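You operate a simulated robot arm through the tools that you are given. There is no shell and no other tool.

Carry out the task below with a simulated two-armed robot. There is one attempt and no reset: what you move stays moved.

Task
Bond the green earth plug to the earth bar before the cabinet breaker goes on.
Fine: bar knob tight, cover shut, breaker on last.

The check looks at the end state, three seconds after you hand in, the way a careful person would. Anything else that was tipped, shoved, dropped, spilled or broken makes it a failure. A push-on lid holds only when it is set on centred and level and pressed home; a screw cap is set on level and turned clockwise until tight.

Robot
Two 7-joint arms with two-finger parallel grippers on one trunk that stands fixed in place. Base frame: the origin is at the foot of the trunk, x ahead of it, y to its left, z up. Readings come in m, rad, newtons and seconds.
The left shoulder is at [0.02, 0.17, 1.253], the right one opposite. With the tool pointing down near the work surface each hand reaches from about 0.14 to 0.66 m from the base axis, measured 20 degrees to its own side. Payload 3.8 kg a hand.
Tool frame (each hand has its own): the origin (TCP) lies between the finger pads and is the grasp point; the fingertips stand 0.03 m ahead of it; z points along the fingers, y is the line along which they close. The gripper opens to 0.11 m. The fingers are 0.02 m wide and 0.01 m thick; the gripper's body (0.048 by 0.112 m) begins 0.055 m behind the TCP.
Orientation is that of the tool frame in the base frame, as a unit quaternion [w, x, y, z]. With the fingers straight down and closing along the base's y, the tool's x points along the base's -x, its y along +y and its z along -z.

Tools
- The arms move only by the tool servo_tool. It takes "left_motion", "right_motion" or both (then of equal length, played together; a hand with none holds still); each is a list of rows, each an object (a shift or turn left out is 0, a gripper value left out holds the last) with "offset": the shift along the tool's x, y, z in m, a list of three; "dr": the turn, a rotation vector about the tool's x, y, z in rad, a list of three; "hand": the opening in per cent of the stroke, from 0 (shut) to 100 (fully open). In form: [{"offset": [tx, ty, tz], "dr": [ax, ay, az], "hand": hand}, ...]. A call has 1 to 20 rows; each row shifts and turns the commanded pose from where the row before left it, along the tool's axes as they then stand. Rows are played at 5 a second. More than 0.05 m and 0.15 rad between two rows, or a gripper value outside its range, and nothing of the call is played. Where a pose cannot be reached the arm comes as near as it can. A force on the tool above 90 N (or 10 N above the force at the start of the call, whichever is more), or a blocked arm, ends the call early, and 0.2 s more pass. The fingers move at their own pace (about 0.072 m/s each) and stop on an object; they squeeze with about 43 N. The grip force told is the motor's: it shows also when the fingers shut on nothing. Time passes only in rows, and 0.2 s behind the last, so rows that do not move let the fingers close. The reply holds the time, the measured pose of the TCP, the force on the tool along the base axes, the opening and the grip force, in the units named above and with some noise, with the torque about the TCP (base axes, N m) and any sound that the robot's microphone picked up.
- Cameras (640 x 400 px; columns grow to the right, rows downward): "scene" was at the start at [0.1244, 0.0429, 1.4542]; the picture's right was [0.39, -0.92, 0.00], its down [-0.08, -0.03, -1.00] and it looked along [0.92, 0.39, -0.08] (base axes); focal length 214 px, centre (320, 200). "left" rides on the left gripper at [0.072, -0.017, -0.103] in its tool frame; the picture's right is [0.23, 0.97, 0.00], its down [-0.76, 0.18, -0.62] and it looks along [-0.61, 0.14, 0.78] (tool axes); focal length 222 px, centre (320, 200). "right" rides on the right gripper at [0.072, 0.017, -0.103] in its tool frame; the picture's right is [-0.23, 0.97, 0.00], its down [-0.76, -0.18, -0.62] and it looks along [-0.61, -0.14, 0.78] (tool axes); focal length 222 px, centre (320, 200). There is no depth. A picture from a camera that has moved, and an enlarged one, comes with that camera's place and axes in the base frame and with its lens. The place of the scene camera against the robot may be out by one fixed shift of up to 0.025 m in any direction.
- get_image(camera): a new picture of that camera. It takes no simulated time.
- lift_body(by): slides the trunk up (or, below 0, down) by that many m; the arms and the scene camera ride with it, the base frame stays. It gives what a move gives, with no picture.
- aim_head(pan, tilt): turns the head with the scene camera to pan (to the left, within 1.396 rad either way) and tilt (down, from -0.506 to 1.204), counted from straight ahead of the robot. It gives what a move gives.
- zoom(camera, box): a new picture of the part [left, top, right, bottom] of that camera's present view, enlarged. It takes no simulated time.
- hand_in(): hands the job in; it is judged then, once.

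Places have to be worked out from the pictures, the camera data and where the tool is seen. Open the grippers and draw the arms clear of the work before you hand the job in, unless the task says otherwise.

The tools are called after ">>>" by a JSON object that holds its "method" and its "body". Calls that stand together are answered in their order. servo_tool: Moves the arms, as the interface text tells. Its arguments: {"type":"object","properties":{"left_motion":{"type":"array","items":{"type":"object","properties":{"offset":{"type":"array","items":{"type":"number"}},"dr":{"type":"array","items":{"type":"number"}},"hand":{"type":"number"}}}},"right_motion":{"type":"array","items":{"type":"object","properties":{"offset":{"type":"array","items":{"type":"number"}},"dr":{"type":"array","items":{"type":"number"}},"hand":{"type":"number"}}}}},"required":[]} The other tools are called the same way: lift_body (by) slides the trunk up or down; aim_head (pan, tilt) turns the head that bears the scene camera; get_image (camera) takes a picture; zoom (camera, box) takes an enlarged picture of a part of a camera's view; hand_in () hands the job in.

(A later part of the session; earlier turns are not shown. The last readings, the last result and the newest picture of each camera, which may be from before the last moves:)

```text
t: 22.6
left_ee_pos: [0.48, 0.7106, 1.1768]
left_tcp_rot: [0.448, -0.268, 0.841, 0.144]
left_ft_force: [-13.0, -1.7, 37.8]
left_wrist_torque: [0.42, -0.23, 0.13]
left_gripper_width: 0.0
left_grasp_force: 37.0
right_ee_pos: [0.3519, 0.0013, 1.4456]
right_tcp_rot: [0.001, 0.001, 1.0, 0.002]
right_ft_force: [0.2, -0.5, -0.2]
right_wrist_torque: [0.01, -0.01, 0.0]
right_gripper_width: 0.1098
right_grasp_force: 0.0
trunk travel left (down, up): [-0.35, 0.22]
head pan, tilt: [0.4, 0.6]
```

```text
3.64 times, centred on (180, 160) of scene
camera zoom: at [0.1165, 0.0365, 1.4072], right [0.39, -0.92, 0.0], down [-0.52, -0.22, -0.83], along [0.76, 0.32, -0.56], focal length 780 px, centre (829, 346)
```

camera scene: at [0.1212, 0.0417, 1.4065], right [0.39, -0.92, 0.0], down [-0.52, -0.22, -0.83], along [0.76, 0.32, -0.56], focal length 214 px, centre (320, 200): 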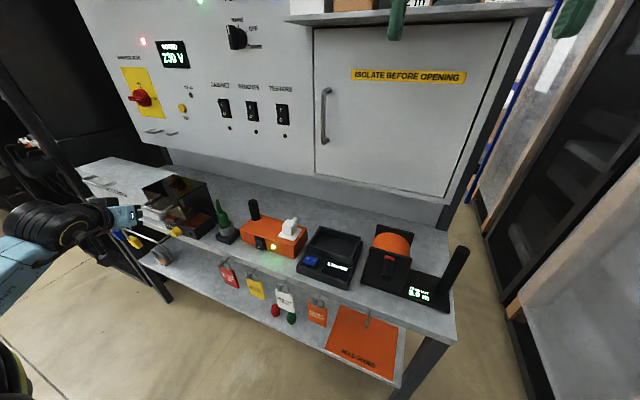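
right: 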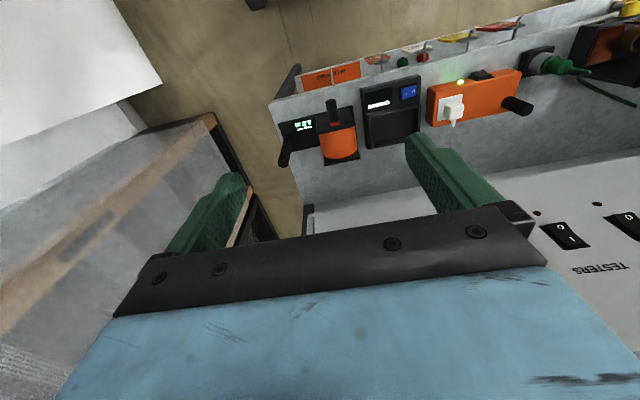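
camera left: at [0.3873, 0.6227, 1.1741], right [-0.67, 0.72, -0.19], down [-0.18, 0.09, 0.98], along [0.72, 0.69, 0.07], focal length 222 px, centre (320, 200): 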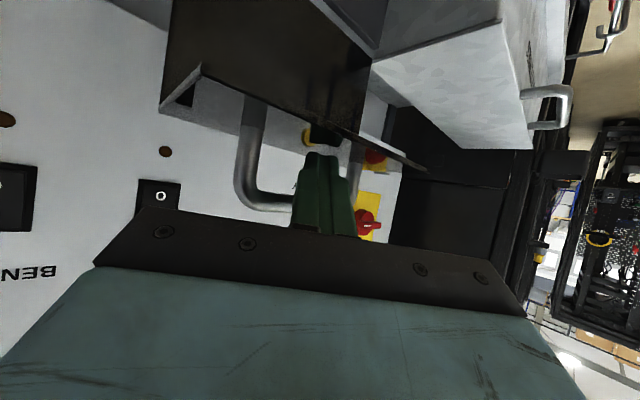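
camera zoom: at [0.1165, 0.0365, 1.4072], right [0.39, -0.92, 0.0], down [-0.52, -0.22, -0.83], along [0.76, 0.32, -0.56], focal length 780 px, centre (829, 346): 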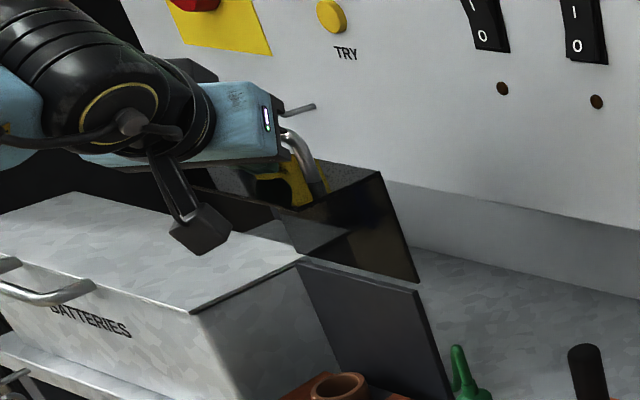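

The lid stands at about 90° now, with fingertips pressing down on the plate (38 N). I raise slightly and push the bar backward so the lid goes past vertical.

>>> {"method": "servo_tool", "body": {"left_motion": [{"offset": [-0.0164, 0, -0.0114]}, {"offset": [-0.0157, -0.0148, 0.0137]}, {"offset": [-0.0116, -0.0148, 0.0165]}, {"offset": [-0.0116, -0.0148, 0.0165]}]}}

>>> {"method": "get_image", "body": {"camera": "left"}}

>>> {"method": "zoom", "body": {"camera": "scene", "box": [100, 105, 260, 215]}}

```text
t: 23.6
left_ee_pos: [0.518, 0.7158, 1.1827]
left_tcp_rot: [0.419, -0.279, 0.85, 0.156]
left_ft_force: [-78.1, -21.0, 22.5]
left_wrist_torque: [0.87, -0.76, -1.26]
left_gripper_width: 0.0
left_grasp_force: 37.3
right_ee_pos: [0.3425, -0.002, 1.4476]
right_tcp_rot: [0.005, 0.001, 1.0, 0.004]
right_ft_force: [0.2, -1.0, -0.3]
right_wrist_torque: [0.06, 0.03, -0.03]
right_gripper_width: 0.1099
right_grasp_force: 0.1
trunk travel left (down, up): [-0.35, 0.22]
head pan, tilt: [0.4, 0.6]
stopped in row 4 (left hand): the force on the tool passed its limit at 107 N (the readings are from after the stop); the commanded pose is now the measured one
```

```text
taken
camera left: at [0.4275, 0.6243, 1.1858], right [-0.7, 0.7, -0.15], down [-0.12, 0.09, 0.99], along [0.7, 0.71, 0.02], focal length 222 px, centre (320, 200)
```

left: 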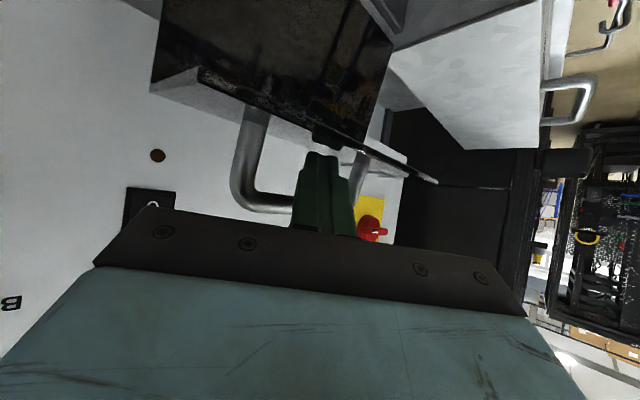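

```text
3.64 times, centred on (180, 160) of scene
camera zoom: at [0.1073, 0.0325, 1.4081], right [0.39, -0.92, 0.0], down [-0.51, -0.21, -0.83], along [0.77, 0.33, -0.55], focal length 780 px, centre (829, 346)
```

zoom: 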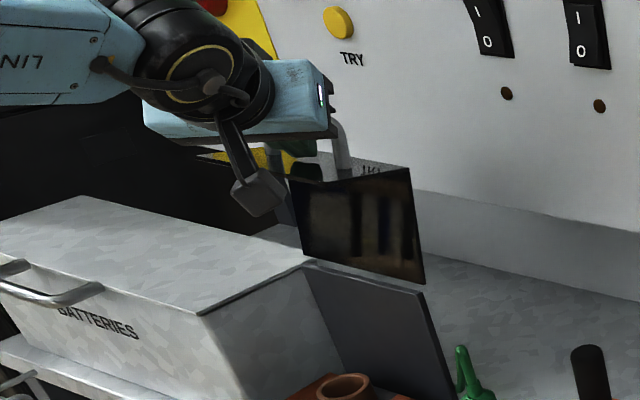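

The lid seems to have gone past vertical and reached a stop. I ease the hand back along its own axis and see whether the lid stays.

>>> {"method": "servo_tool", "body": {"left_motion": [{"offset": [0, 0, -0.02]}, {"offset": [0, 0, -0.02]}]}}

>>> {"method": "zoom", "body": {"camera": "scene", "box": [100, 105, 260, 215]}}

>>> {"method": "get_image", "body": {"camera": "left"}}

```text
t: 24.2
left_ee_pos: [0.5086, 0.7156, 1.1812]
left_tcp_rot: [0.41, -0.281, 0.854, 0.152]
left_ft_force: [21.6, 55.1, -37.6]
left_wrist_torque: [2.83, -1.89, -0.8]
left_gripper_width: 0.0
left_grasp_force: 37.7
right_ee_pos: [0.3613, 0.0211, 1.4424]
right_tcp_rot: [-0.001, 0.0, 1.0, -0.004]
right_ft_force: [-0.3, -0.1, -0.3]
right_wrist_torque: [0.02, 0.0, 0.01]
right_gripper_width: 0.1102
right_grasp_force: 0.0
trunk travel left (down, up): [-0.35, 0.22]
head pan, tilt: [0.4, 0.6]
```

```text
3.64 times, centred on (180, 160) of scene
camera zoom: at [0.1268, 0.0544, 1.4051], right [0.39, -0.92, 0.01], down [-0.52, -0.23, -0.82], along [0.76, 0.32, -0.57], focal length 780 px, centre (829, 346)
```

zoom: 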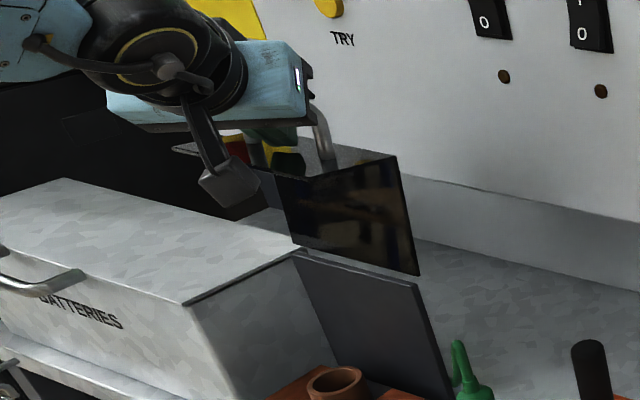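

```text
taken
camera left: at [0.4187, 0.624, 1.1886], right [-0.7, 0.69, -0.15], down [-0.11, 0.11, 0.99], along [0.7, 0.71, 0.0], focal length 222 px, centre (320, 200)
```

left: 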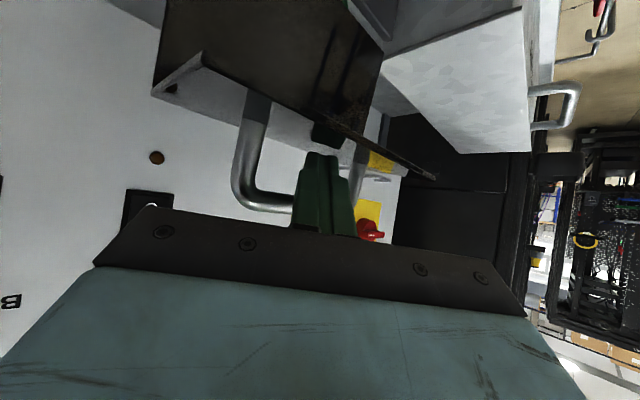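

Pulling back meets resistance (about 70 N along the tool axis); something holds the hand. I wait a moment without moving and look closely.

>>> {"method": "servo_tool", "body": {"left_motion": [{"offset": [0, 0, 0]}, {"offset": [0, 0, 0]}]}}

>>> {"method": "zoom", "body": {"camera": "left", "box": [200, 60, 440, 240]}}

>>> {"method": "zoom", "body": {"camera": "scene", "box": [110, 110, 220, 180]}}

```text
t: 24.8
left_ee_pos: [0.5061, 0.6935, 1.197]
left_tcp_rot: [0.417, -0.277, 0.853, 0.146]
left_ft_force: [-17.3, -16.7, -14.5]
left_wrist_torque: [-0.15, 0.43, -0.28]
left_gripper_width: 0.0002
left_grasp_force: 37.6
right_ee_pos: [0.3542, 0.0077, 1.4451]
right_tcp_rot: [0.003, 0.0, 1.0, 0.001]
right_ft_force: [-0.5, 0.8, 0.9]
right_wrist_torque: [0.0, -0.02, 0.02]
right_gripper_width: 0.1101
right_grasp_force: 0.0
trunk travel left (down, up): [-0.35, 0.22]
head pan, tilt: [0.4, 0.6]
```

```text
2.22 times, centred on (320, 150) of left
camera zoom: at [0.4145, 0.6056, 1.2014], right [-0.69, 0.7, -0.16], down [-0.12, 0.11, 0.99], along [0.71, 0.7, 0.01], focal length 494 px, centre (320, 311)
```

zoom: 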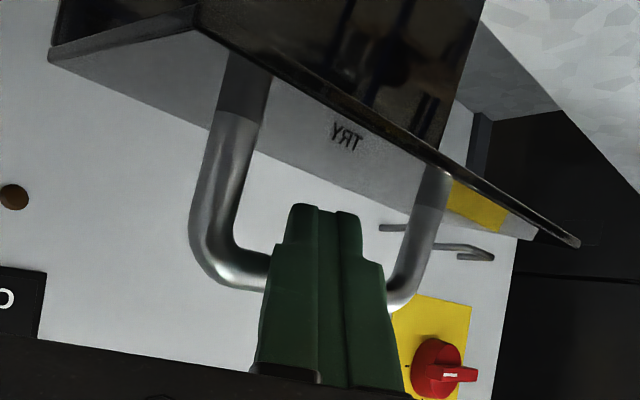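

```text
5.71 times, centred on (165, 145) of scene
camera zoom: at [0.1184, 0.0417, 1.4068], right [0.39, -0.92, 0.0], down [-0.52, -0.22, -0.83], along [0.76, 0.32, -0.56], focal length 1226 px, centre (1206, 514)
```

zoom: 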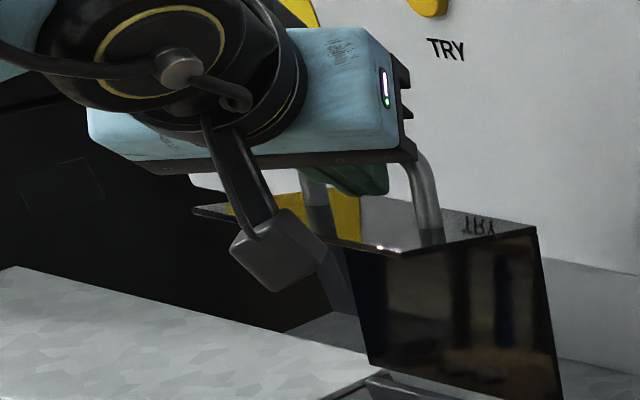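

The hold was transient; force has dropped. I wait a bit more and check whether the lid rests by itself.

>>> {"method": "servo_tool", "body": {"left_motion": [{"offset": [0, 0, 0]}, {"offset": [0, 0, 0]}, {"offset": [0, 0, 0]}, {"offset": [0, 0, 0]}]}}

>>> {"method": "zoom", "body": {"camera": "scene", "box": [110, 120, 240, 205]}}

>>> {"method": "zoom", "body": {"camera": "left", "box": [140, 40, 480, 240]}}

```text
t: 25.8
left_ee_pos: [0.506, 0.696, 1.1975]
left_tcp_rot: [0.418, -0.276, 0.853, 0.149]
left_ft_force: [-18.7, -17.8, -19.0]
left_wrist_torque: [-0.2, 0.5, -0.31]
left_gripper_width: 0.0001
left_grasp_force: 37.6
right_ee_pos: [0.3543, 0.0062, 1.4445]
right_tcp_rot: [0.001, 0.001, 1.0, 0.001]
right_ft_force: [-0.7, 0.3, 0.2]
right_wrist_torque: [-0.01, -0.01, 0.03]
right_gripper_width: 0.1099
right_grasp_force: 0.0
trunk travel left (down, up): [-0.35, 0.22]
head pan, tilt: [0.4, 0.6]
```

```text
4.71 times, centred on (175, 162) of scene
camera zoom: at [0.1197, 0.0404, 1.4066], right [0.39, -0.92, 0.0], down [-0.52, -0.22, -0.83], along [0.76, 0.32, -0.56], focal length 1009 px, centre (1002, 376)
```

zoom: 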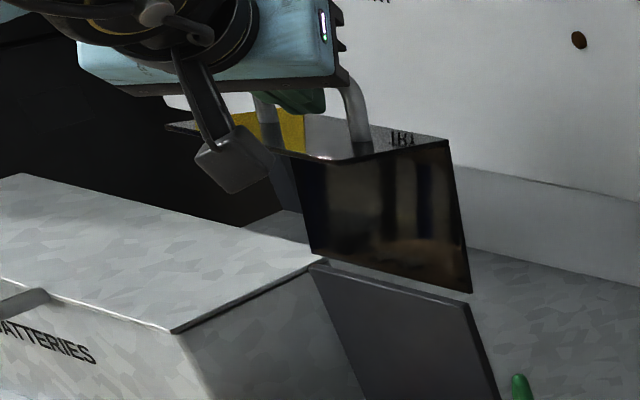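

```text
1.88 times, centred on (310, 140) of left
camera zoom: at [0.415, 0.6067, 1.2011], right [-0.69, 0.7, -0.16], down [-0.12, 0.1, 0.99], along [0.71, 0.7, 0.01], focal length 418 px, centre (339, 313)
```

zoom: 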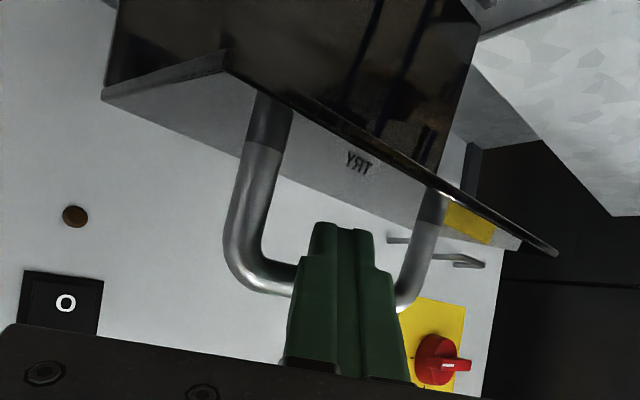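

The lid sits at about 100° against its stop, with the fingers still pressing the bar (32 N). I relieve this pressure and draw the fingers straight out in small steps.

>>> {"method": "servo_tool", "body": {"left_motion": [{"offset": [0.006, 0, 0]}, {"offset": [0.004, 0, -0.01]}, {"offset": [0.0, 0, -0.015]}, {"offset": [0.0, 0, 0.0]}]}}

>>> {"method": "zoom", "body": {"camera": "scene", "box": [110, 120, 240, 205]}}

>>> {"method": "zoom", "body": {"camera": "left", "box": [140, 40, 480, 240]}}

```text
t: 26.8
left_ee_pos: [0.4864, 0.6827, 1.2056]
left_tcp_rot: [0.419, -0.277, 0.851, 0.151]
left_ft_force: [0.5, 0.5, -1.0]
left_wrist_torque: [0.01, -0.01, -0.03]
left_gripper_width: 0.0002
left_grasp_force: 37.9
right_ee_pos: [0.356, 0.0065, 1.4442]
right_tcp_rot: [0.001, 0.001, 1.0, 0.001]
right_ft_force: [0.4, 0.1, 0.4]
right_wrist_torque: [-0.02, -0.04, 0.04]
right_gripper_width: 0.11
right_grasp_force: 0.1
trunk travel left (down, up): [-0.35, 0.22]
head pan, tilt: [0.4, 0.6]
```

```text
4.71 times, centred on (175, 162) of scene
camera zoom: at [0.1213, 0.0414, 1.4065], right [0.39, -0.92, 0.0], down [-0.52, -0.22, -0.83], along [0.76, 0.32, -0.57], focal length 1009 px, centre (1002, 376)
```

zoom: 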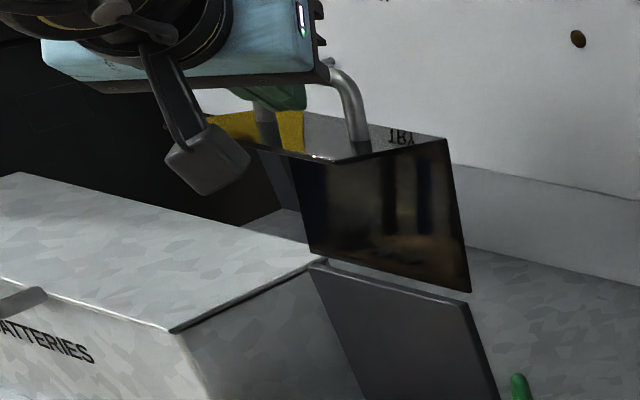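

```text
1.88 times, centred on (310, 140) of left
camera zoom: at [0.3964, 0.593, 1.2098], right [-0.69, 0.7, -0.16], down [-0.12, 0.1, 0.99], along [0.71, 0.7, 0.02], focal length 418 px, centre (339, 313)
```

zoom: 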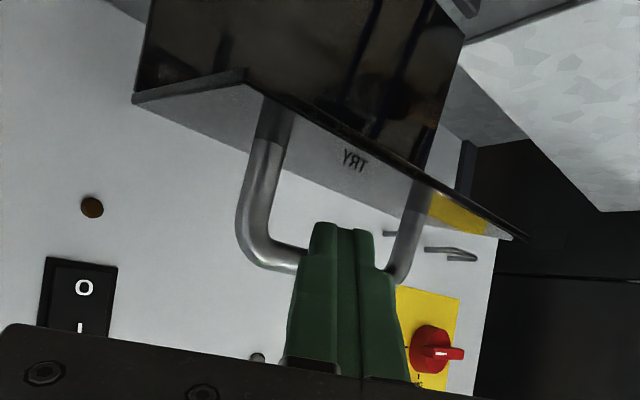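

Force is zero and the lid stays open on its own. I withdraw the hand fully and then look at the ring and plug.

>>> {"method": "servo_tool", "body": {"left_motion": [{"offset": [0.0, 0, -0.03]}, {"offset": [0.0, 0, -0.04]}, {"offset": [0.0, 0, -0.04]}, {"offset": [0.0, 0, -0.03]}]}}

>>> {"method": "get_image", "body": {"camera": "scene"}}

>>> {"method": "zoom", "body": {"camera": "scene", "box": [120, 130, 260, 250]}}

>>> {"method": "get_image", "body": {"camera": "left"}}

```text
t: 27.8
left_ee_pos: [0.3983, 0.6133, 1.2893]
left_tcp_rot: [0.418, -0.277, 0.852, 0.15]
left_ft_force: [-0.3, -0.2, -0.7]
left_wrist_torque: [-0.01, -0.02, -0.03]
left_gripper_width: 0.0
left_grasp_force: 37.5
right_ee_pos: [0.355, 0.0065, 1.4444]
right_tcp_rot: [0.001, -0.001, 1.0, 0.0]
right_ft_force: [-0.6, -0.4, -0.7]
right_wrist_torque: [0.02, 0.01, 0.0]
right_gripper_width: 0.1098
right_grasp_force: 0.0
trunk travel left (down, up): [-0.35, 0.22]
head pan, tilt: [0.4, 0.6]
```

```text
taken
camera scene: at [0.1208, 0.0409, 1.4066], right [0.39, -0.92, 0.0], down [-0.52, -0.22, -0.83], along [0.76, 0.32, -0.56], focal length 214 px, centre (320, 200)
```

scene: 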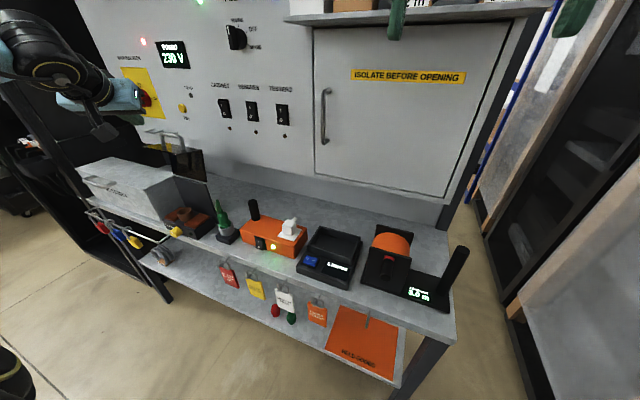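

```text
3.33 times, centred on (190, 190) of scene
camera zoom: at [0.1208, 0.0409, 1.4066], right [0.39, -0.92, 0.0], down [-0.52, -0.22, -0.83], along [0.76, 0.32, -0.56], focal length 715 px, centre (753, 233)
```

zoom: 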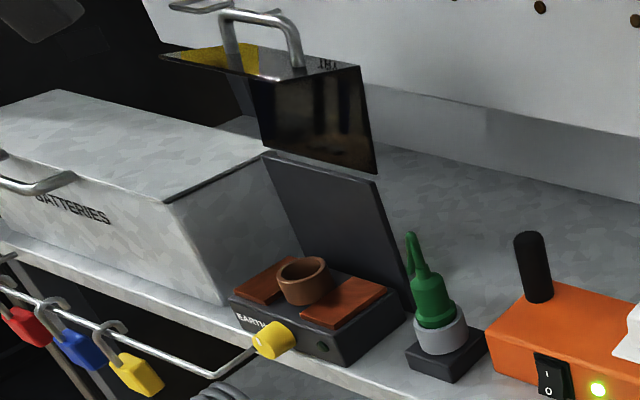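

```text
taken
camera left: at [0.3073, 0.5239, 1.2936], right [-0.69, 0.7, -0.16], down [-0.12, 0.1, 0.99], along [0.71, 0.71, 0.01], focal length 222 px, centre (320, 200)
```

left: 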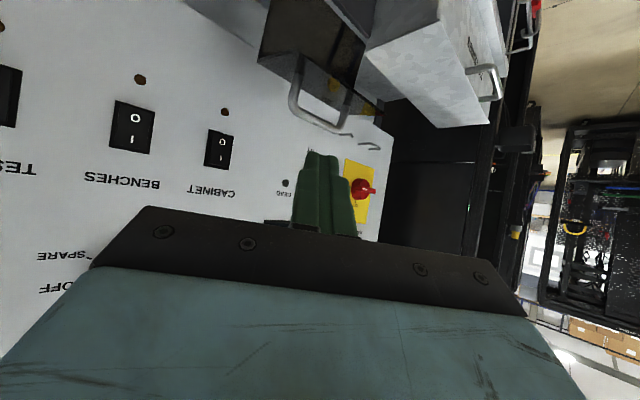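

The lid stays open and the copper ring is exposed. I set the left hand to a 0.75 rad tilt, open it to about 5 cm, and go to a pre-grasp point 10 cm back from the green plug.

>>> {"method": "servo_tool", "body": {"left_motion": [{"dr": [0.0117, 0.085, -0.006], "hand": 50}, {"dr": [0.0117, 0.085, -0.006]}, {"offset": [0.0307, -0.0151, 0.0257]}, {"offset": [0.0307, -0.0151, 0.0257]}, {"offset": [0.0307, -0.0151, 0.0257]}, {"offset": [0.0307, -0.0151, 0.0257]}, {"offset": [0.0307, -0.0151, 0.0257]}]}}

>>> {"method": "get_image", "body": {"camera": "left"}}

>>> {"method": "zoom", "body": {"camera": "scene", "box": [120, 130, 300, 260]}}

```text
t: 29.4
left_ee_pos: [0.4235, 0.5396, 1.0909]
left_tcp_rot: [0.348, -0.289, 0.884, 0.113]
left_ft_force: [-0.2, -0.4, -0.4]
left_wrist_torque: [-0.01, 0.05, -0.01]
left_gripper_width: 0.0549
left_grasp_force: 0.2
right_ee_pos: [0.3567, 0.0083, 1.4443]
right_tcp_rot: [0.0, 0.0, 1.0, 0.001]
right_ft_force: [-0.3, 1.0, -0.2]
right_wrist_torque: [0.0, 0.01, 0.0]
right_gripper_width: 0.1101
right_grasp_force: 0.0
trunk travel left (down, up): [-0.35, 0.22]
head pan, tilt: [0.4, 0.6]
```

```text
taken
camera left: at [0.3342, 0.4529, 1.1162], right [-0.71, 0.69, -0.16], down [0.0, 0.22, 0.98], along [0.71, 0.69, -0.16], focal length 222 px, centre (320, 200)
```

left: 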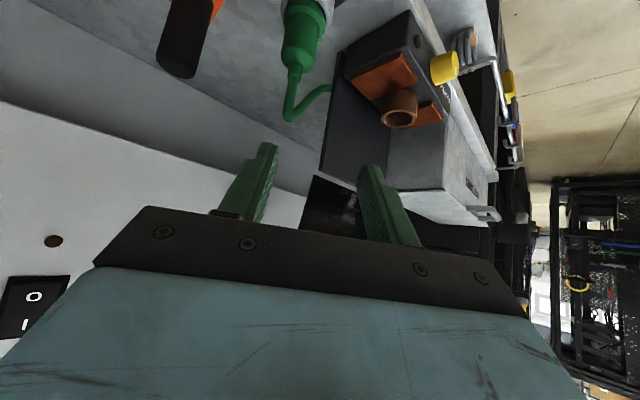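

```text
3.08 times, centred on (210, 195) of scene
camera zoom: at [0.1218, 0.0421, 1.4064], right [0.39, -0.92, 0.0], down [-0.52, -0.22, -0.82], along [0.76, 0.32, -0.57], focal length 660 px, centre (658, 215)
```

zoom: 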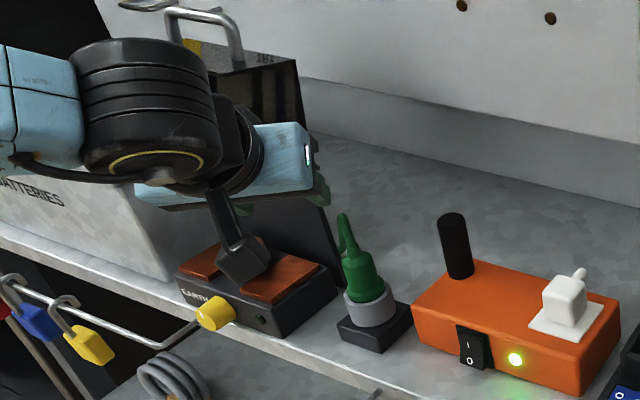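

>>> {"method": "zoom", "body": {"camera": "left", "box": [250, 0, 480, 145]}}

```text
2.76 times, centred on (365, 72) of left
camera zoom: at [0.3342, 0.4529, 1.1162], right [-0.71, 0.69, -0.16], down [0.0, 0.22, 0.98], along [0.71, 0.69, -0.16], focal length 613 px, centre (196, 552)
```

zoom: 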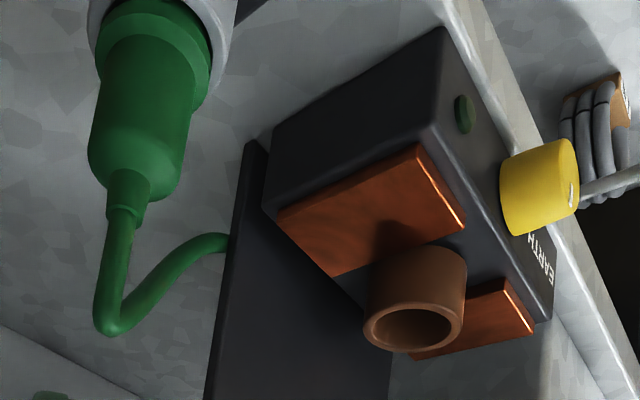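

Ring top center now triangulates to about (0.470, 0.708, 0.944) and the plug body (Ø≈3 cm) at (0.487, 0.548), z 0.93–0.977. I align with the plug and approach halfway.

>>> {"method": "servo_tool", "body": {"left_motion": [{"offset": [0.028, -0.0154, 0.01]}, {"offset": [0.0285, -0.0154, 0.01]}, {"offset": [0, 0, 0.03]}, {"offset": [0, 0, 0.03]}]}}

>>> {"method": "get_image", "body": {"camera": "left"}}

>>> {"method": "zoom", "body": {"camera": "scene", "box": [120, 150, 300, 260]}}

```text
t: 30.4
left_ee_pos: [0.4539, 0.522, 0.9941]
left_tcp_rot: [0.348, -0.288, 0.885, 0.113]
left_ft_force: [0.2, -0.1, -0.3]
left_wrist_torque: [-0.01, 0.03, 0.01]
left_gripper_width: 0.0549
left_grasp_force: 0.0
right_ee_pos: [0.3571, 0.0068, 1.4433]
right_tcp_rot: [0.0, -0.001, 1.0, 0.001]
right_ft_force: [-0.3, -0.2, 0.5]
right_wrist_torque: [0.03, -0.01, 0.01]
right_gripper_width: 0.11
right_grasp_force: 0.0
trunk travel left (down, up): [-0.35, 0.22]
head pan, tilt: [0.4, 0.6]
```

```text
taken
camera left: at [0.3638, 0.4349, 1.0192], right [-0.71, 0.69, -0.16], down [0.0, 0.22, 0.97], along [0.71, 0.69, -0.16], focal length 222 px, centre (320, 200)
```

left: 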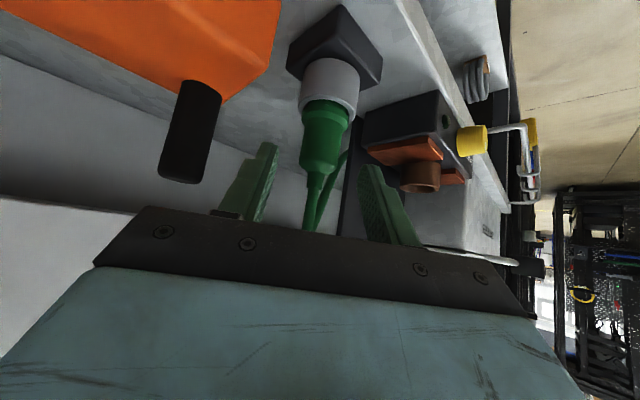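

```text
3.56 times, centred on (210, 205) of scene
camera zoom: at [0.1218, 0.0412, 1.4065], right [0.39, -0.92, 0.0], down [-0.52, -0.22, -0.82], along [0.76, 0.32, -0.57], focal length 763 px, centre (711, 182)
```

zoom: 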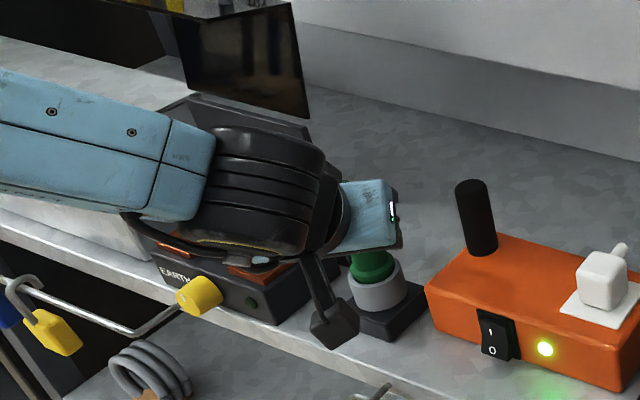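

The plug body is centered between the fingers. I advance the remaining 6 cm and check before closing.

>>> {"method": "servo_tool", "body": {"left_motion": [{"offset": [0, 0, 0.025]}, {"offset": [0, 0, 0.025]}, {"offset": [0, 0, 0.0125]}]}}

>>> {"method": "get_image", "body": {"camera": "left"}}

>>> {"method": "zoom", "body": {"camera": "scene", "box": [180, 180, 300, 255]}}

```text
t: 31.2
left_ee_pos: [0.4879, 0.546, 0.9465]
left_tcp_rot: [0.348, -0.288, 0.885, 0.113]
left_ft_force: [-0.2, 1.6, -0.1]
left_wrist_torque: [0.05, -0.01, -0.03]
left_gripper_width: 0.0549
left_grasp_force: 0.1
right_ee_pos: [0.3574, 0.007, 1.4443]
right_tcp_rot: [0.0, 0.0, 1.0, 0.0]
right_ft_force: [0.4, 0.0, 0.3]
right_wrist_torque: [0.0, 0.02, 0.04]
right_gripper_width: 0.1099
right_grasp_force: 0.0
trunk travel left (down, up): [-0.35, 0.22]
head pan, tilt: [0.4, 0.6]
```

```text
taken
camera left: at [0.398, 0.4604, 0.9729], right [-0.71, 0.69, -0.16], down [0.0, 0.22, 0.98], along [0.71, 0.69, -0.16], focal length 222 px, centre (320, 200)
```

left: 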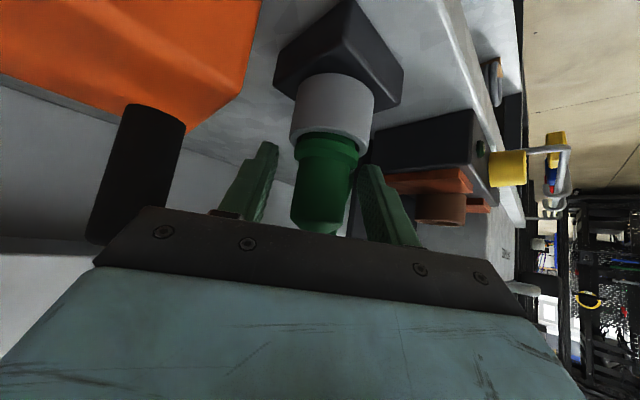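

```text
5.33 times, centred on (240, 218) of scene
camera zoom: at [0.1218, 0.0415, 1.4065], right [0.39, -0.92, 0.0], down [-0.52, -0.22, -0.82], along [0.76, 0.32, -0.57], focal length 1144 px, centre (747, 107)
```

zoom: 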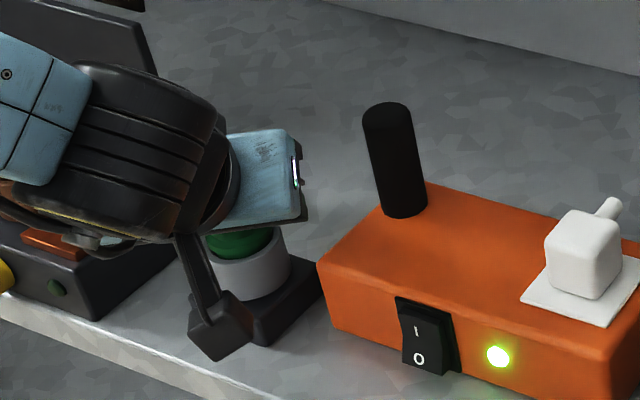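

TCP coincides with the plug axis. I close the gripper on the body.

>>> {"method": "servo_tool", "body": {"left_motion": [{"hand": 30}, {"hand": 25}, {"hand": 0}, {"hand": 0}, {"hand": 0}]}}

>>> {"method": "get_image", "body": {"camera": "left"}}

```text
t: 32.4
left_ee_pos: [0.4864, 0.5479, 0.9475]
left_tcp_rot: [0.349, -0.289, 0.884, 0.114]
left_ft_force: [-1.7, 9.3, 3.4]
left_wrist_torque: [0.33, 0.08, -0.49]
left_gripper_width: 0.0457
left_grasp_force: 45.0
right_ee_pos: [0.3558, 0.0079, 1.4445]
right_tcp_rot: [0.001, 0.0, 1.0, 0.0]
right_ft_force: [-1.1, 0.7, 0.4]
right_wrist_torque: [-0.02, -0.05, -0.02]
right_gripper_width: 0.1101
right_grasp_force: 0.1
trunk travel left (down, up): [-0.35, 0.22]
head pan, tilt: [0.4, 0.6]
```

```text
taken
camera left: at [0.3972, 0.4615, 0.973], right [-0.71, 0.69, -0.15], down [0.0, 0.22, 0.98], along [0.71, 0.69, -0.16], focal length 222 px, centre (320, 200)
```

left: 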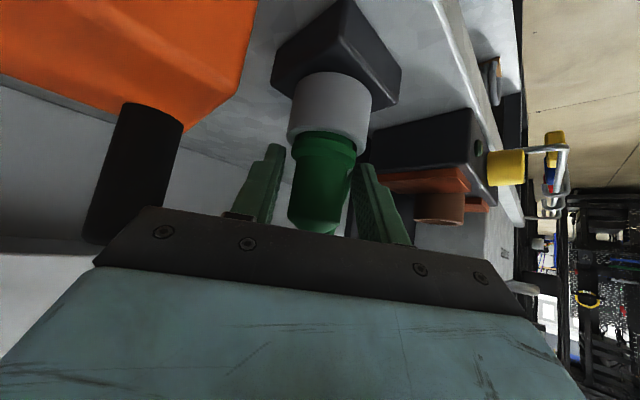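

Opening reads 4.6 cm, wider than the plug body (≈3.5 cm): the fingertips' lower corners caught the grey holder's rim. I reopen, rise 1.4 cm straight up, and close again.

>>> {"method": "servo_tool", "body": {"left_motion": [{"hand": 50}, {"hand": 50}, {"offset": [-0.0095, 0, -0.0102]}, {"hand": 35}, {"hand": 20}, {"hand": 0}, {"hand": 0}, {"hand": 0}]}}

>>> {"method": "get_image", "body": {"camera": "left"}}

```text
t: 34.2
left_ee_pos: [0.4864, 0.5466, 0.9609]
left_tcp_rot: [0.347, -0.289, 0.885, 0.113]
left_ft_force: [-1.7, 0.8, 0.1]
left_wrist_torque: [0.06, -0.02, 0.02]
left_gripper_width: 0.0294
left_grasp_force: 42.6
right_ee_pos: [0.3551, 0.007, 1.444]
right_tcp_rot: [0.001, 0.0, 1.0, 0.001]
right_ft_force: [-0.4, 1.0, -0.2]
right_wrist_torque: [-0.02, -0.03, 0.03]
right_gripper_width: 0.1101
right_grasp_force: 0.2
trunk travel left (down, up): [-0.35, 0.22]
head pan, tilt: [0.4, 0.6]
```

```text
taken
camera left: at [0.3971, 0.4605, 0.9871], right [-0.71, 0.69, -0.15], down [0.0, 0.22, 0.98], along [0.71, 0.69, -0.16], focal length 222 px, centre (320, 200)
```

left: 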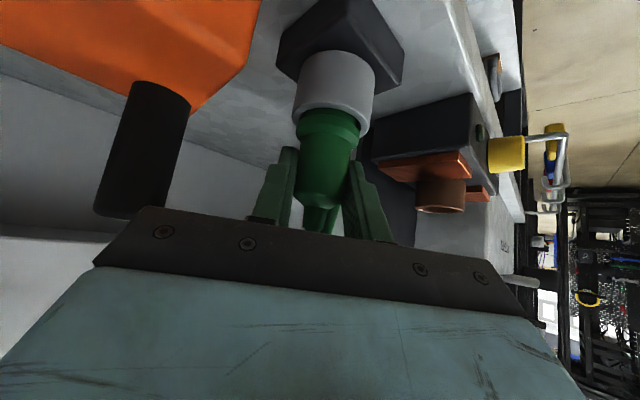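

Now the plug body is held firmly (2.9 cm, 43 N). I lift straight up in small steps and watch the force.

>>> {"method": "servo_tool", "body": {"left_motion": [{"offset": [-0.0136, 0, -0.0146]}, {"offset": [-0.0136, 0, -0.0146]}, {"offset": [-0.0136, 0, -0.0146]}]}}

>>> {"method": "get_image", "body": {"camera": "left"}}

>>> {"method": "zoom", "body": {"camera": "scene", "box": [150, 150, 300, 255]}}

```text
t: 35.0
left_ee_pos: [0.487, 0.5468, 1.0223]
left_tcp_rot: [0.348, -0.288, 0.885, 0.114]
left_ft_force: [0.0, 0.5, -1.1]
left_wrist_torque: [0.0, 0.0, 0.01]
left_gripper_width: 0.0296
left_grasp_force: 42.9
right_ee_pos: [0.3564, 0.0072, 1.4441]
right_tcp_rot: [0.0, -0.001, 1.0, 0.002]
right_ft_force: [0.0, -0.1, -0.2]
right_wrist_torque: [0.01, 0.02, 0.02]
right_gripper_width: 0.1102
right_grasp_force: 0.0
trunk travel left (down, up): [-0.35, 0.22]
head pan, tilt: [0.4, 0.6]
```

```text
taken
camera left: at [0.3974, 0.4605, 1.0476], right [-0.71, 0.69, -0.15], down [0.0, 0.22, 0.98], along [0.71, 0.69, -0.16], focal length 222 px, centre (320, 200)
```

left: 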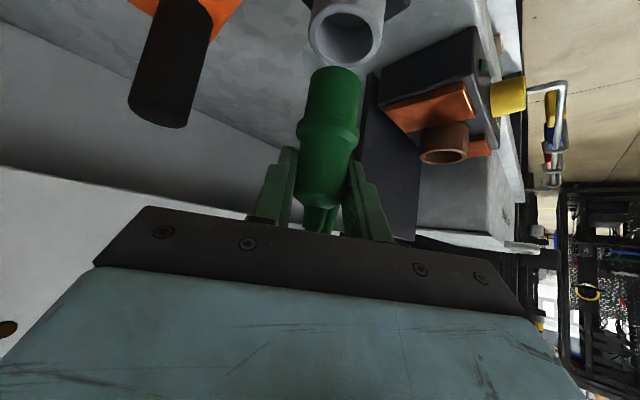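

```text
3.81 times, centred on (225, 202) of scene
camera zoom: at [0.121, 0.041, 1.4065], right [0.39, -0.92, 0.0], down [-0.52, -0.22, -0.83], along [0.76, 0.32, -0.56], focal length 817 px, centre (682, 190)
```

zoom: 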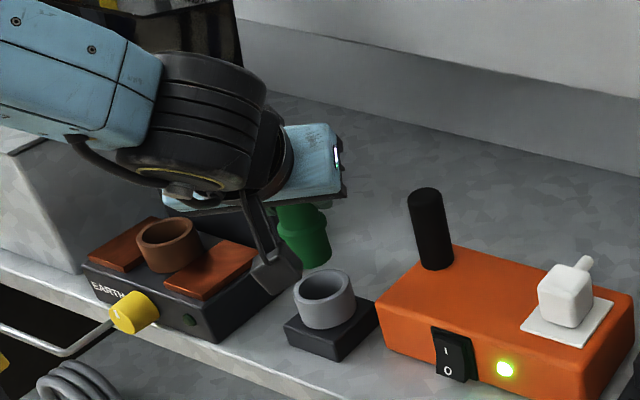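

The plug is out of its holder and hangs vertically. I zoom in on the ring from this pose to refine its location.

>>> {"method": "zoom", "body": {"camera": "left", "box": [280, 40, 520, 190]}}

>>> {"method": "zoom", "body": {"camera": "scene", "box": [160, 190, 250, 246]}}

```text
2.67 times, centred on (400, 115) of left
camera zoom: at [0.3974, 0.4605, 1.0476], right [-0.71, 0.69, -0.15], down [0.0, 0.22, 0.98], along [0.71, 0.69, -0.16], focal length 592 px, centre (107, 427)
```

zoom: 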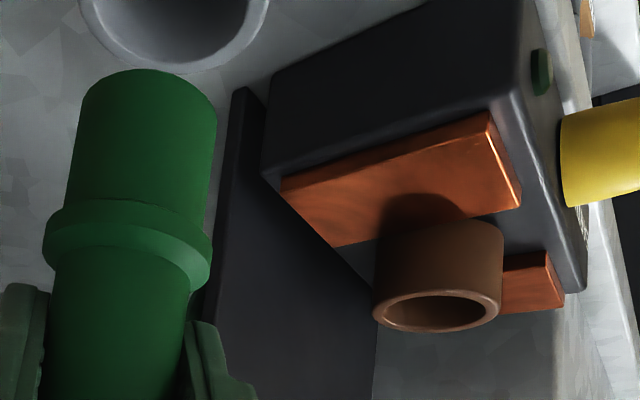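

```text
7.11 times, centred on (205, 218) of scene
camera zoom: at [0.121, 0.041, 1.4065], right [0.39, -0.92, 0.0], down [-0.52, -0.22, -0.83], along [0.76, 0.32, -0.56], focal length 1525 px, centre (1138, 72)
```

zoom: 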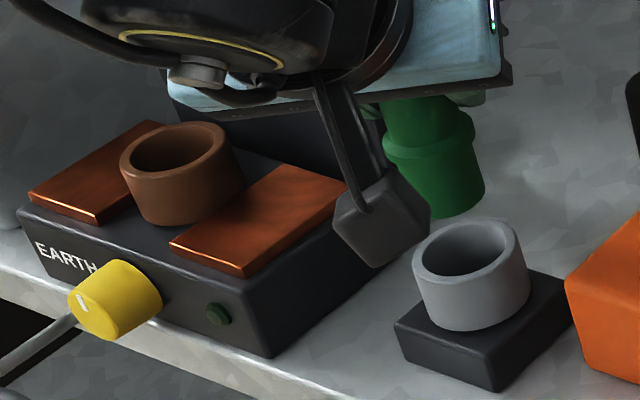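

Ring center estimate: (0.471, 0.707), top z≈0.943; the plug's lower end is about 7.5 cm below the TCP. I raise a little and carry the plug over to above the ring.

>>> {"method": "servo_tool", "body": {"left_motion": [{"offset": [-0.0155, 0, -0.0166]}, {"offset": [-0.015, 0.0346, 0.0139]}, {"offset": [-0.015, 0.0346, 0.0139]}, {"offset": [-0.015, 0.0346, 0.0139]}, {"offset": [-0.015, 0.0346, 0.0139]}]}}

>>> {"method": "get_image", "body": {"camera": "left"}}

>>> {"method": "zoom", "body": {"camera": "scene", "box": [130, 150, 260, 246]}}

```text
t: 36.2
left_ee_pos: [0.4725, 0.7084, 1.044]
left_tcp_rot: [0.349, -0.289, 0.884, 0.113]
left_ft_force: [-0.3, 1.2, -1.0]
left_wrist_torque: [0.02, -0.01, 0.01]
left_gripper_width: 0.0296
left_grasp_force: 43.2
right_ee_pos: [0.3573, 0.008, 1.4452]
right_tcp_rot: [0.0, 0.0, 1.0, 0.001]
right_ft_force: [-0.5, 0.9, 0.6]
right_wrist_torque: [0.0, 0.01, 0.0]
right_gripper_width: 0.1099
right_grasp_force: 0.1
trunk travel left (down, up): [-0.35, 0.22]
head pan, tilt: [0.4, 0.6]
```

```text
taken
camera left: at [0.3816, 0.6216, 1.0697], right [-0.71, 0.69, -0.16], down [0.0, 0.22, 0.98], along [0.71, 0.69, -0.16], focal length 222 px, centre (320, 200)
```

left: 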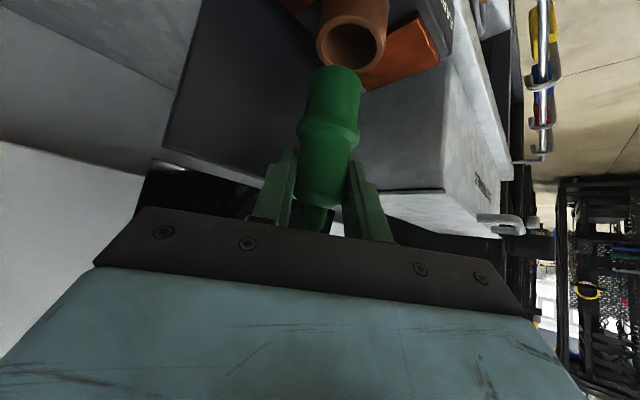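

```text
4.17 times, centred on (195, 198) of scene
camera zoom: at [0.1214, 0.042, 1.4065], right [0.39, -0.92, 0.0], down [-0.52, -0.22, -0.82], along [0.76, 0.32, -0.57], focal length 894 px, centre (841, 208)
```

zoom: 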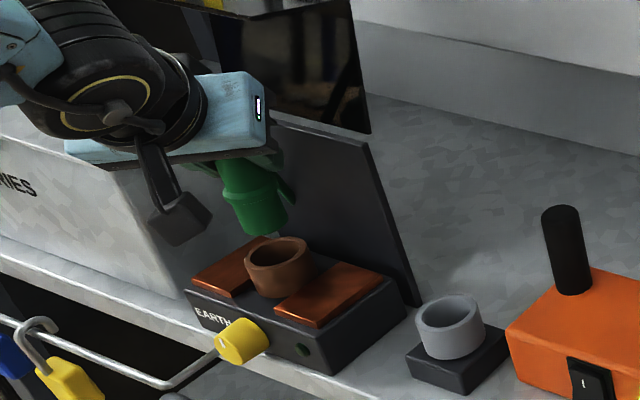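

The TCP is now the same height above this ring as it was above the holder, so the two views are directly comparable. I zoom in for a precise comparison.

>>> {"method": "zoom", "body": {"camera": "left", "box": [260, 0, 460, 125]}}

>>> {"method": "zoom", "body": {"camera": "scene", "box": [160, 175, 230, 219]}}

```text
3.20 times, centred on (360, 62) of left
camera zoom: at [0.3816, 0.6216, 1.0697], right [-0.71, 0.69, -0.16], down [0.0, 0.22, 0.98], along [0.71, 0.69, -0.16], focal length 711 px, centre (192, 640)
```

zoom: 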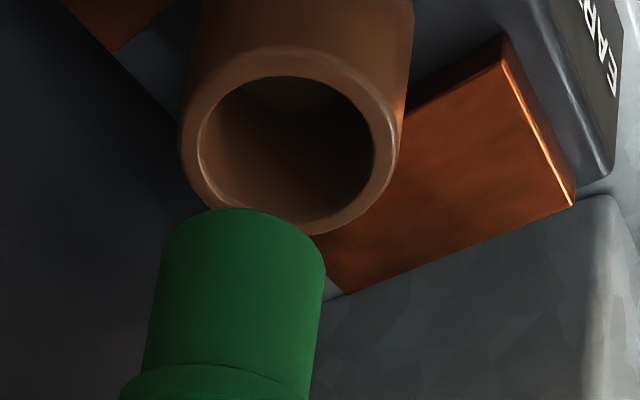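

```text
9.09 times, centred on (195, 197) of scene
camera zoom: at [0.1214, 0.042, 1.4065], right [0.39, -0.92, 0.0], down [-0.52, -0.22, -0.82], along [0.76, 0.32, -0.57], focal length 1950 px, centre (1456, 227)
```

zoom: 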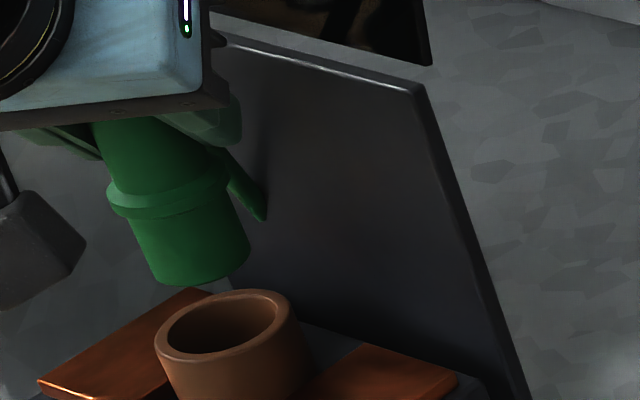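

The two views agree fairly well; remaining uncertainty is mostly in ring height. I lower the plug by 1.5 cm to bring its end close to the rim and compare again.

>>> {"method": "servo_tool", "body": {"left_motion": [{"offset": [0.0068, 0, 0.0073]}, {"offset": [0.0034, 0, 0.0037]}]}}

>>> {"method": "zoom", "body": {"camera": "left", "box": [260, 0, 460, 125]}}

>>> {"method": "zoom", "body": {"camera": "scene", "box": [160, 175, 230, 219]}}

```text
t: 36.8
left_ee_pos: [0.4715, 0.7066, 1.0296]
left_tcp_rot: [0.349, -0.289, 0.884, 0.114]
left_ft_force: [0.2, -0.6, -1.6]
left_wrist_torque: [-0.02, 0.02, -0.02]
left_gripper_width: 0.0295
left_grasp_force: 43.1
right_ee_pos: [0.3552, 0.0069, 1.4441]
right_tcp_rot: [0.0, 0.001, 1.0, 0.001]
right_ft_force: [-1.0, -0.2, -0.2]
right_wrist_torque: [0.01, 0.01, 0.0]
right_gripper_width: 0.1102
right_grasp_force: 0.0
trunk travel left (down, up): [-0.35, 0.22]
head pan, tilt: [0.4, 0.6]
```

```text
3.20 times, centred on (360, 62) of left
camera zoom: at [0.3816, 0.6204, 1.0551], right [-0.71, 0.69, -0.16], down [0.0, 0.22, 0.98], along [0.71, 0.69, -0.16], focal length 711 px, centre (192, 640)
```

zoom: 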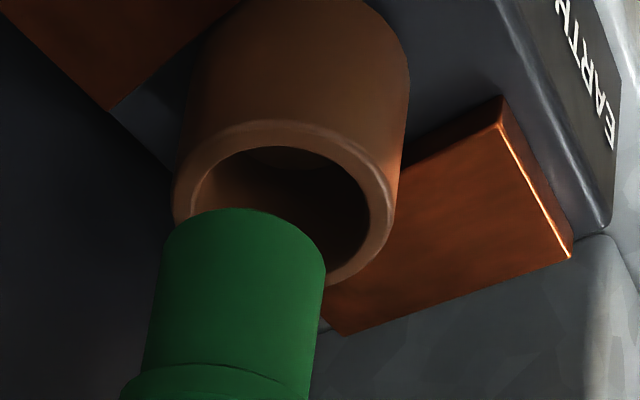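

```text
9.09 times, centred on (195, 197) of scene
camera zoom: at [0.1212, 0.0413, 1.4065], right [0.39, -0.92, 0.0], down [-0.52, -0.22, -0.83], along [0.76, 0.32, -0.56], focal length 1950 px, centre (1456, 227)
```

zoom: 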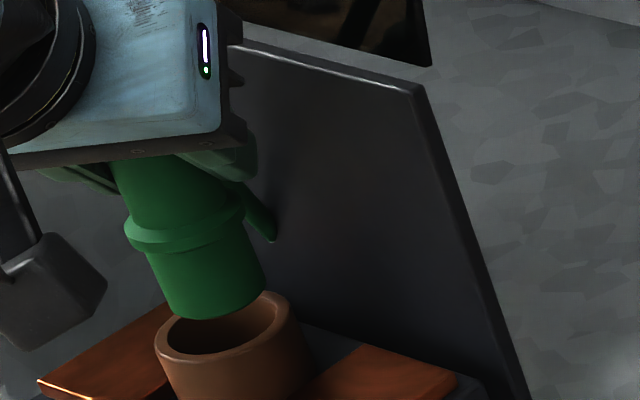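

With the plug end closer, both views agree: the ring center is about (0.476, 0.7185), so I must shift the plug by about +4.5 mm in x and +12 mm in y. I do so and check again.

>>> {"method": "servo_tool", "body": {"left_motion": [{"offset": [-0.0078, 0.007, 0.0073]}, {"offset": [0, 0, 0]}]}}

>>> {"method": "zoom", "body": {"camera": "left", "box": [260, 0, 460, 125]}}

>>> {"method": "zoom", "body": {"camera": "scene", "box": [160, 175, 230, 219]}}

```text
t: 37.4
left_ee_pos: [0.4754, 0.7184, 1.0288]
left_tcp_rot: [0.348, -0.288, 0.885, 0.113]
left_ft_force: [0.1, -0.4, -1.2]
left_wrist_torque: [0.0, 0.02, 0.01]
left_gripper_width: 0.0297
left_grasp_force: 42.8
right_ee_pos: [0.3565, 0.0076, 1.4452]
right_tcp_rot: [0.001, 0.001, 1.0, 0.0]
right_ft_force: [-0.6, -0.1, 0.2]
right_wrist_torque: [0.01, -0.01, -0.02]
right_gripper_width: 0.11
right_grasp_force: 0.1
trunk travel left (down, up): [-0.35, 0.22]
head pan, tilt: [0.4, 0.6]
```

```text
3.20 times, centred on (360, 62) of left
camera zoom: at [0.3859, 0.6319, 1.0552], right [-0.71, 0.69, -0.15], down [0.0, 0.22, 0.98], along [0.71, 0.69, -0.16], focal length 711 px, centre (192, 640)
```

zoom: 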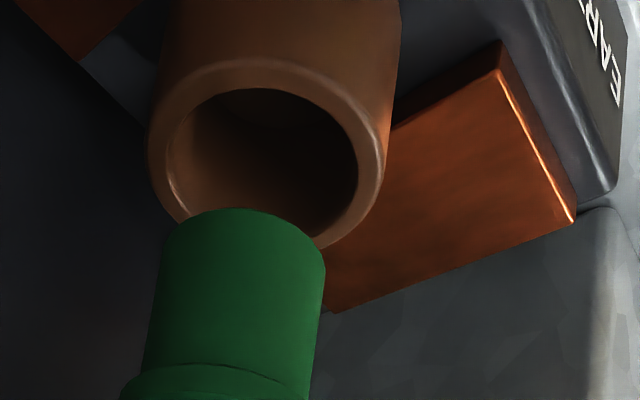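

```text
9.09 times, centred on (195, 197) of scene
camera zoom: at [0.1213, 0.0411, 1.4065], right [0.39, -0.92, 0.0], down [-0.52, -0.22, -0.83], along [0.76, 0.32, -0.56], focal length 1950 px, centre (1456, 227)
```

zoom: 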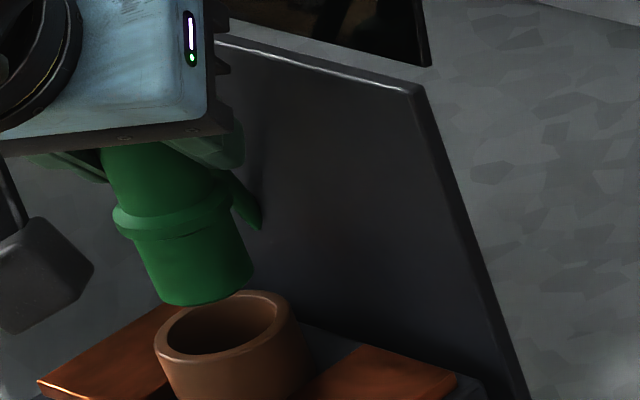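

The plug end is now directly above the ring opening in both views. I lower it slowly and watch for contact.

>>> {"method": "servo_tool", "body": {"left_motion": [{"offset": [0.0054, 0, 0.0058]}, {"offset": [0.0054, 0, 0.0058]}, {"offset": [0.0054, 0, 0.0058]}, {"offset": [0.0034, 0, 0.0036]}]}}

>>> {"method": "zoom", "body": {"camera": "left", "box": [260, 0, 460, 125]}}

>>> {"method": "zoom", "body": {"camera": "scene", "box": [160, 175, 230, 219]}}

```text
t: 38.4
left_ee_pos: [0.4759, 0.7189, 1.0107]
left_tcp_rot: [0.356, -0.287, 0.882, 0.117]
left_ft_force: [-14.2, 4.8, 38.4]
left_wrist_torque: [0.66, 0.34, 0.15]
left_gripper_width: 0.0298
left_grasp_force: 43.4
right_ee_pos: [0.3517, 0.0031, 1.4458]
right_tcp_rot: [0.003, -0.001, 1.0, 0.003]
right_ft_force: [-0.2, 0.1, 0.4]
right_wrist_torque: [0.01, 0.0, -0.03]
right_gripper_width: 0.1101
right_grasp_force: 0.1
trunk travel left (down, up): [-0.35, 0.22]
head pan, tilt: [0.4, 0.6]
```

```text
3.20 times, centred on (360, 62) of left
camera zoom: at [0.3849, 0.6315, 1.0335], right [-0.71, 0.69, -0.16], down [-0.01, 0.21, 0.98], along [0.71, 0.69, -0.14], focal length 711 px, centre (192, 640)
```

zoom: 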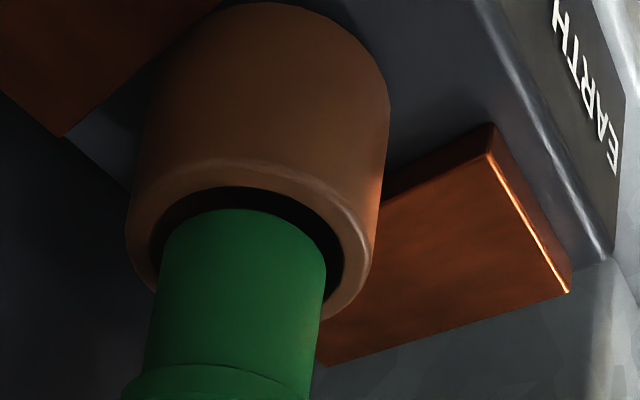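

```text
9.09 times, centred on (195, 197) of scene
camera zoom: at [0.1166, 0.0376, 1.4074], right [0.39, -0.92, 0.0], down [-0.52, -0.22, -0.83], along [0.76, 0.32, -0.56], focal length 1950 px, centre (1456, 227)
```

zoom: 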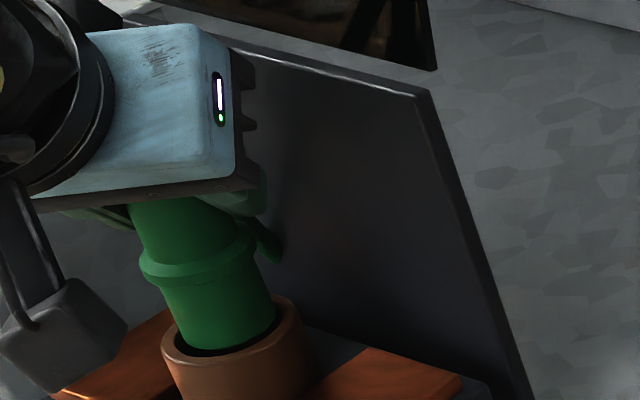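

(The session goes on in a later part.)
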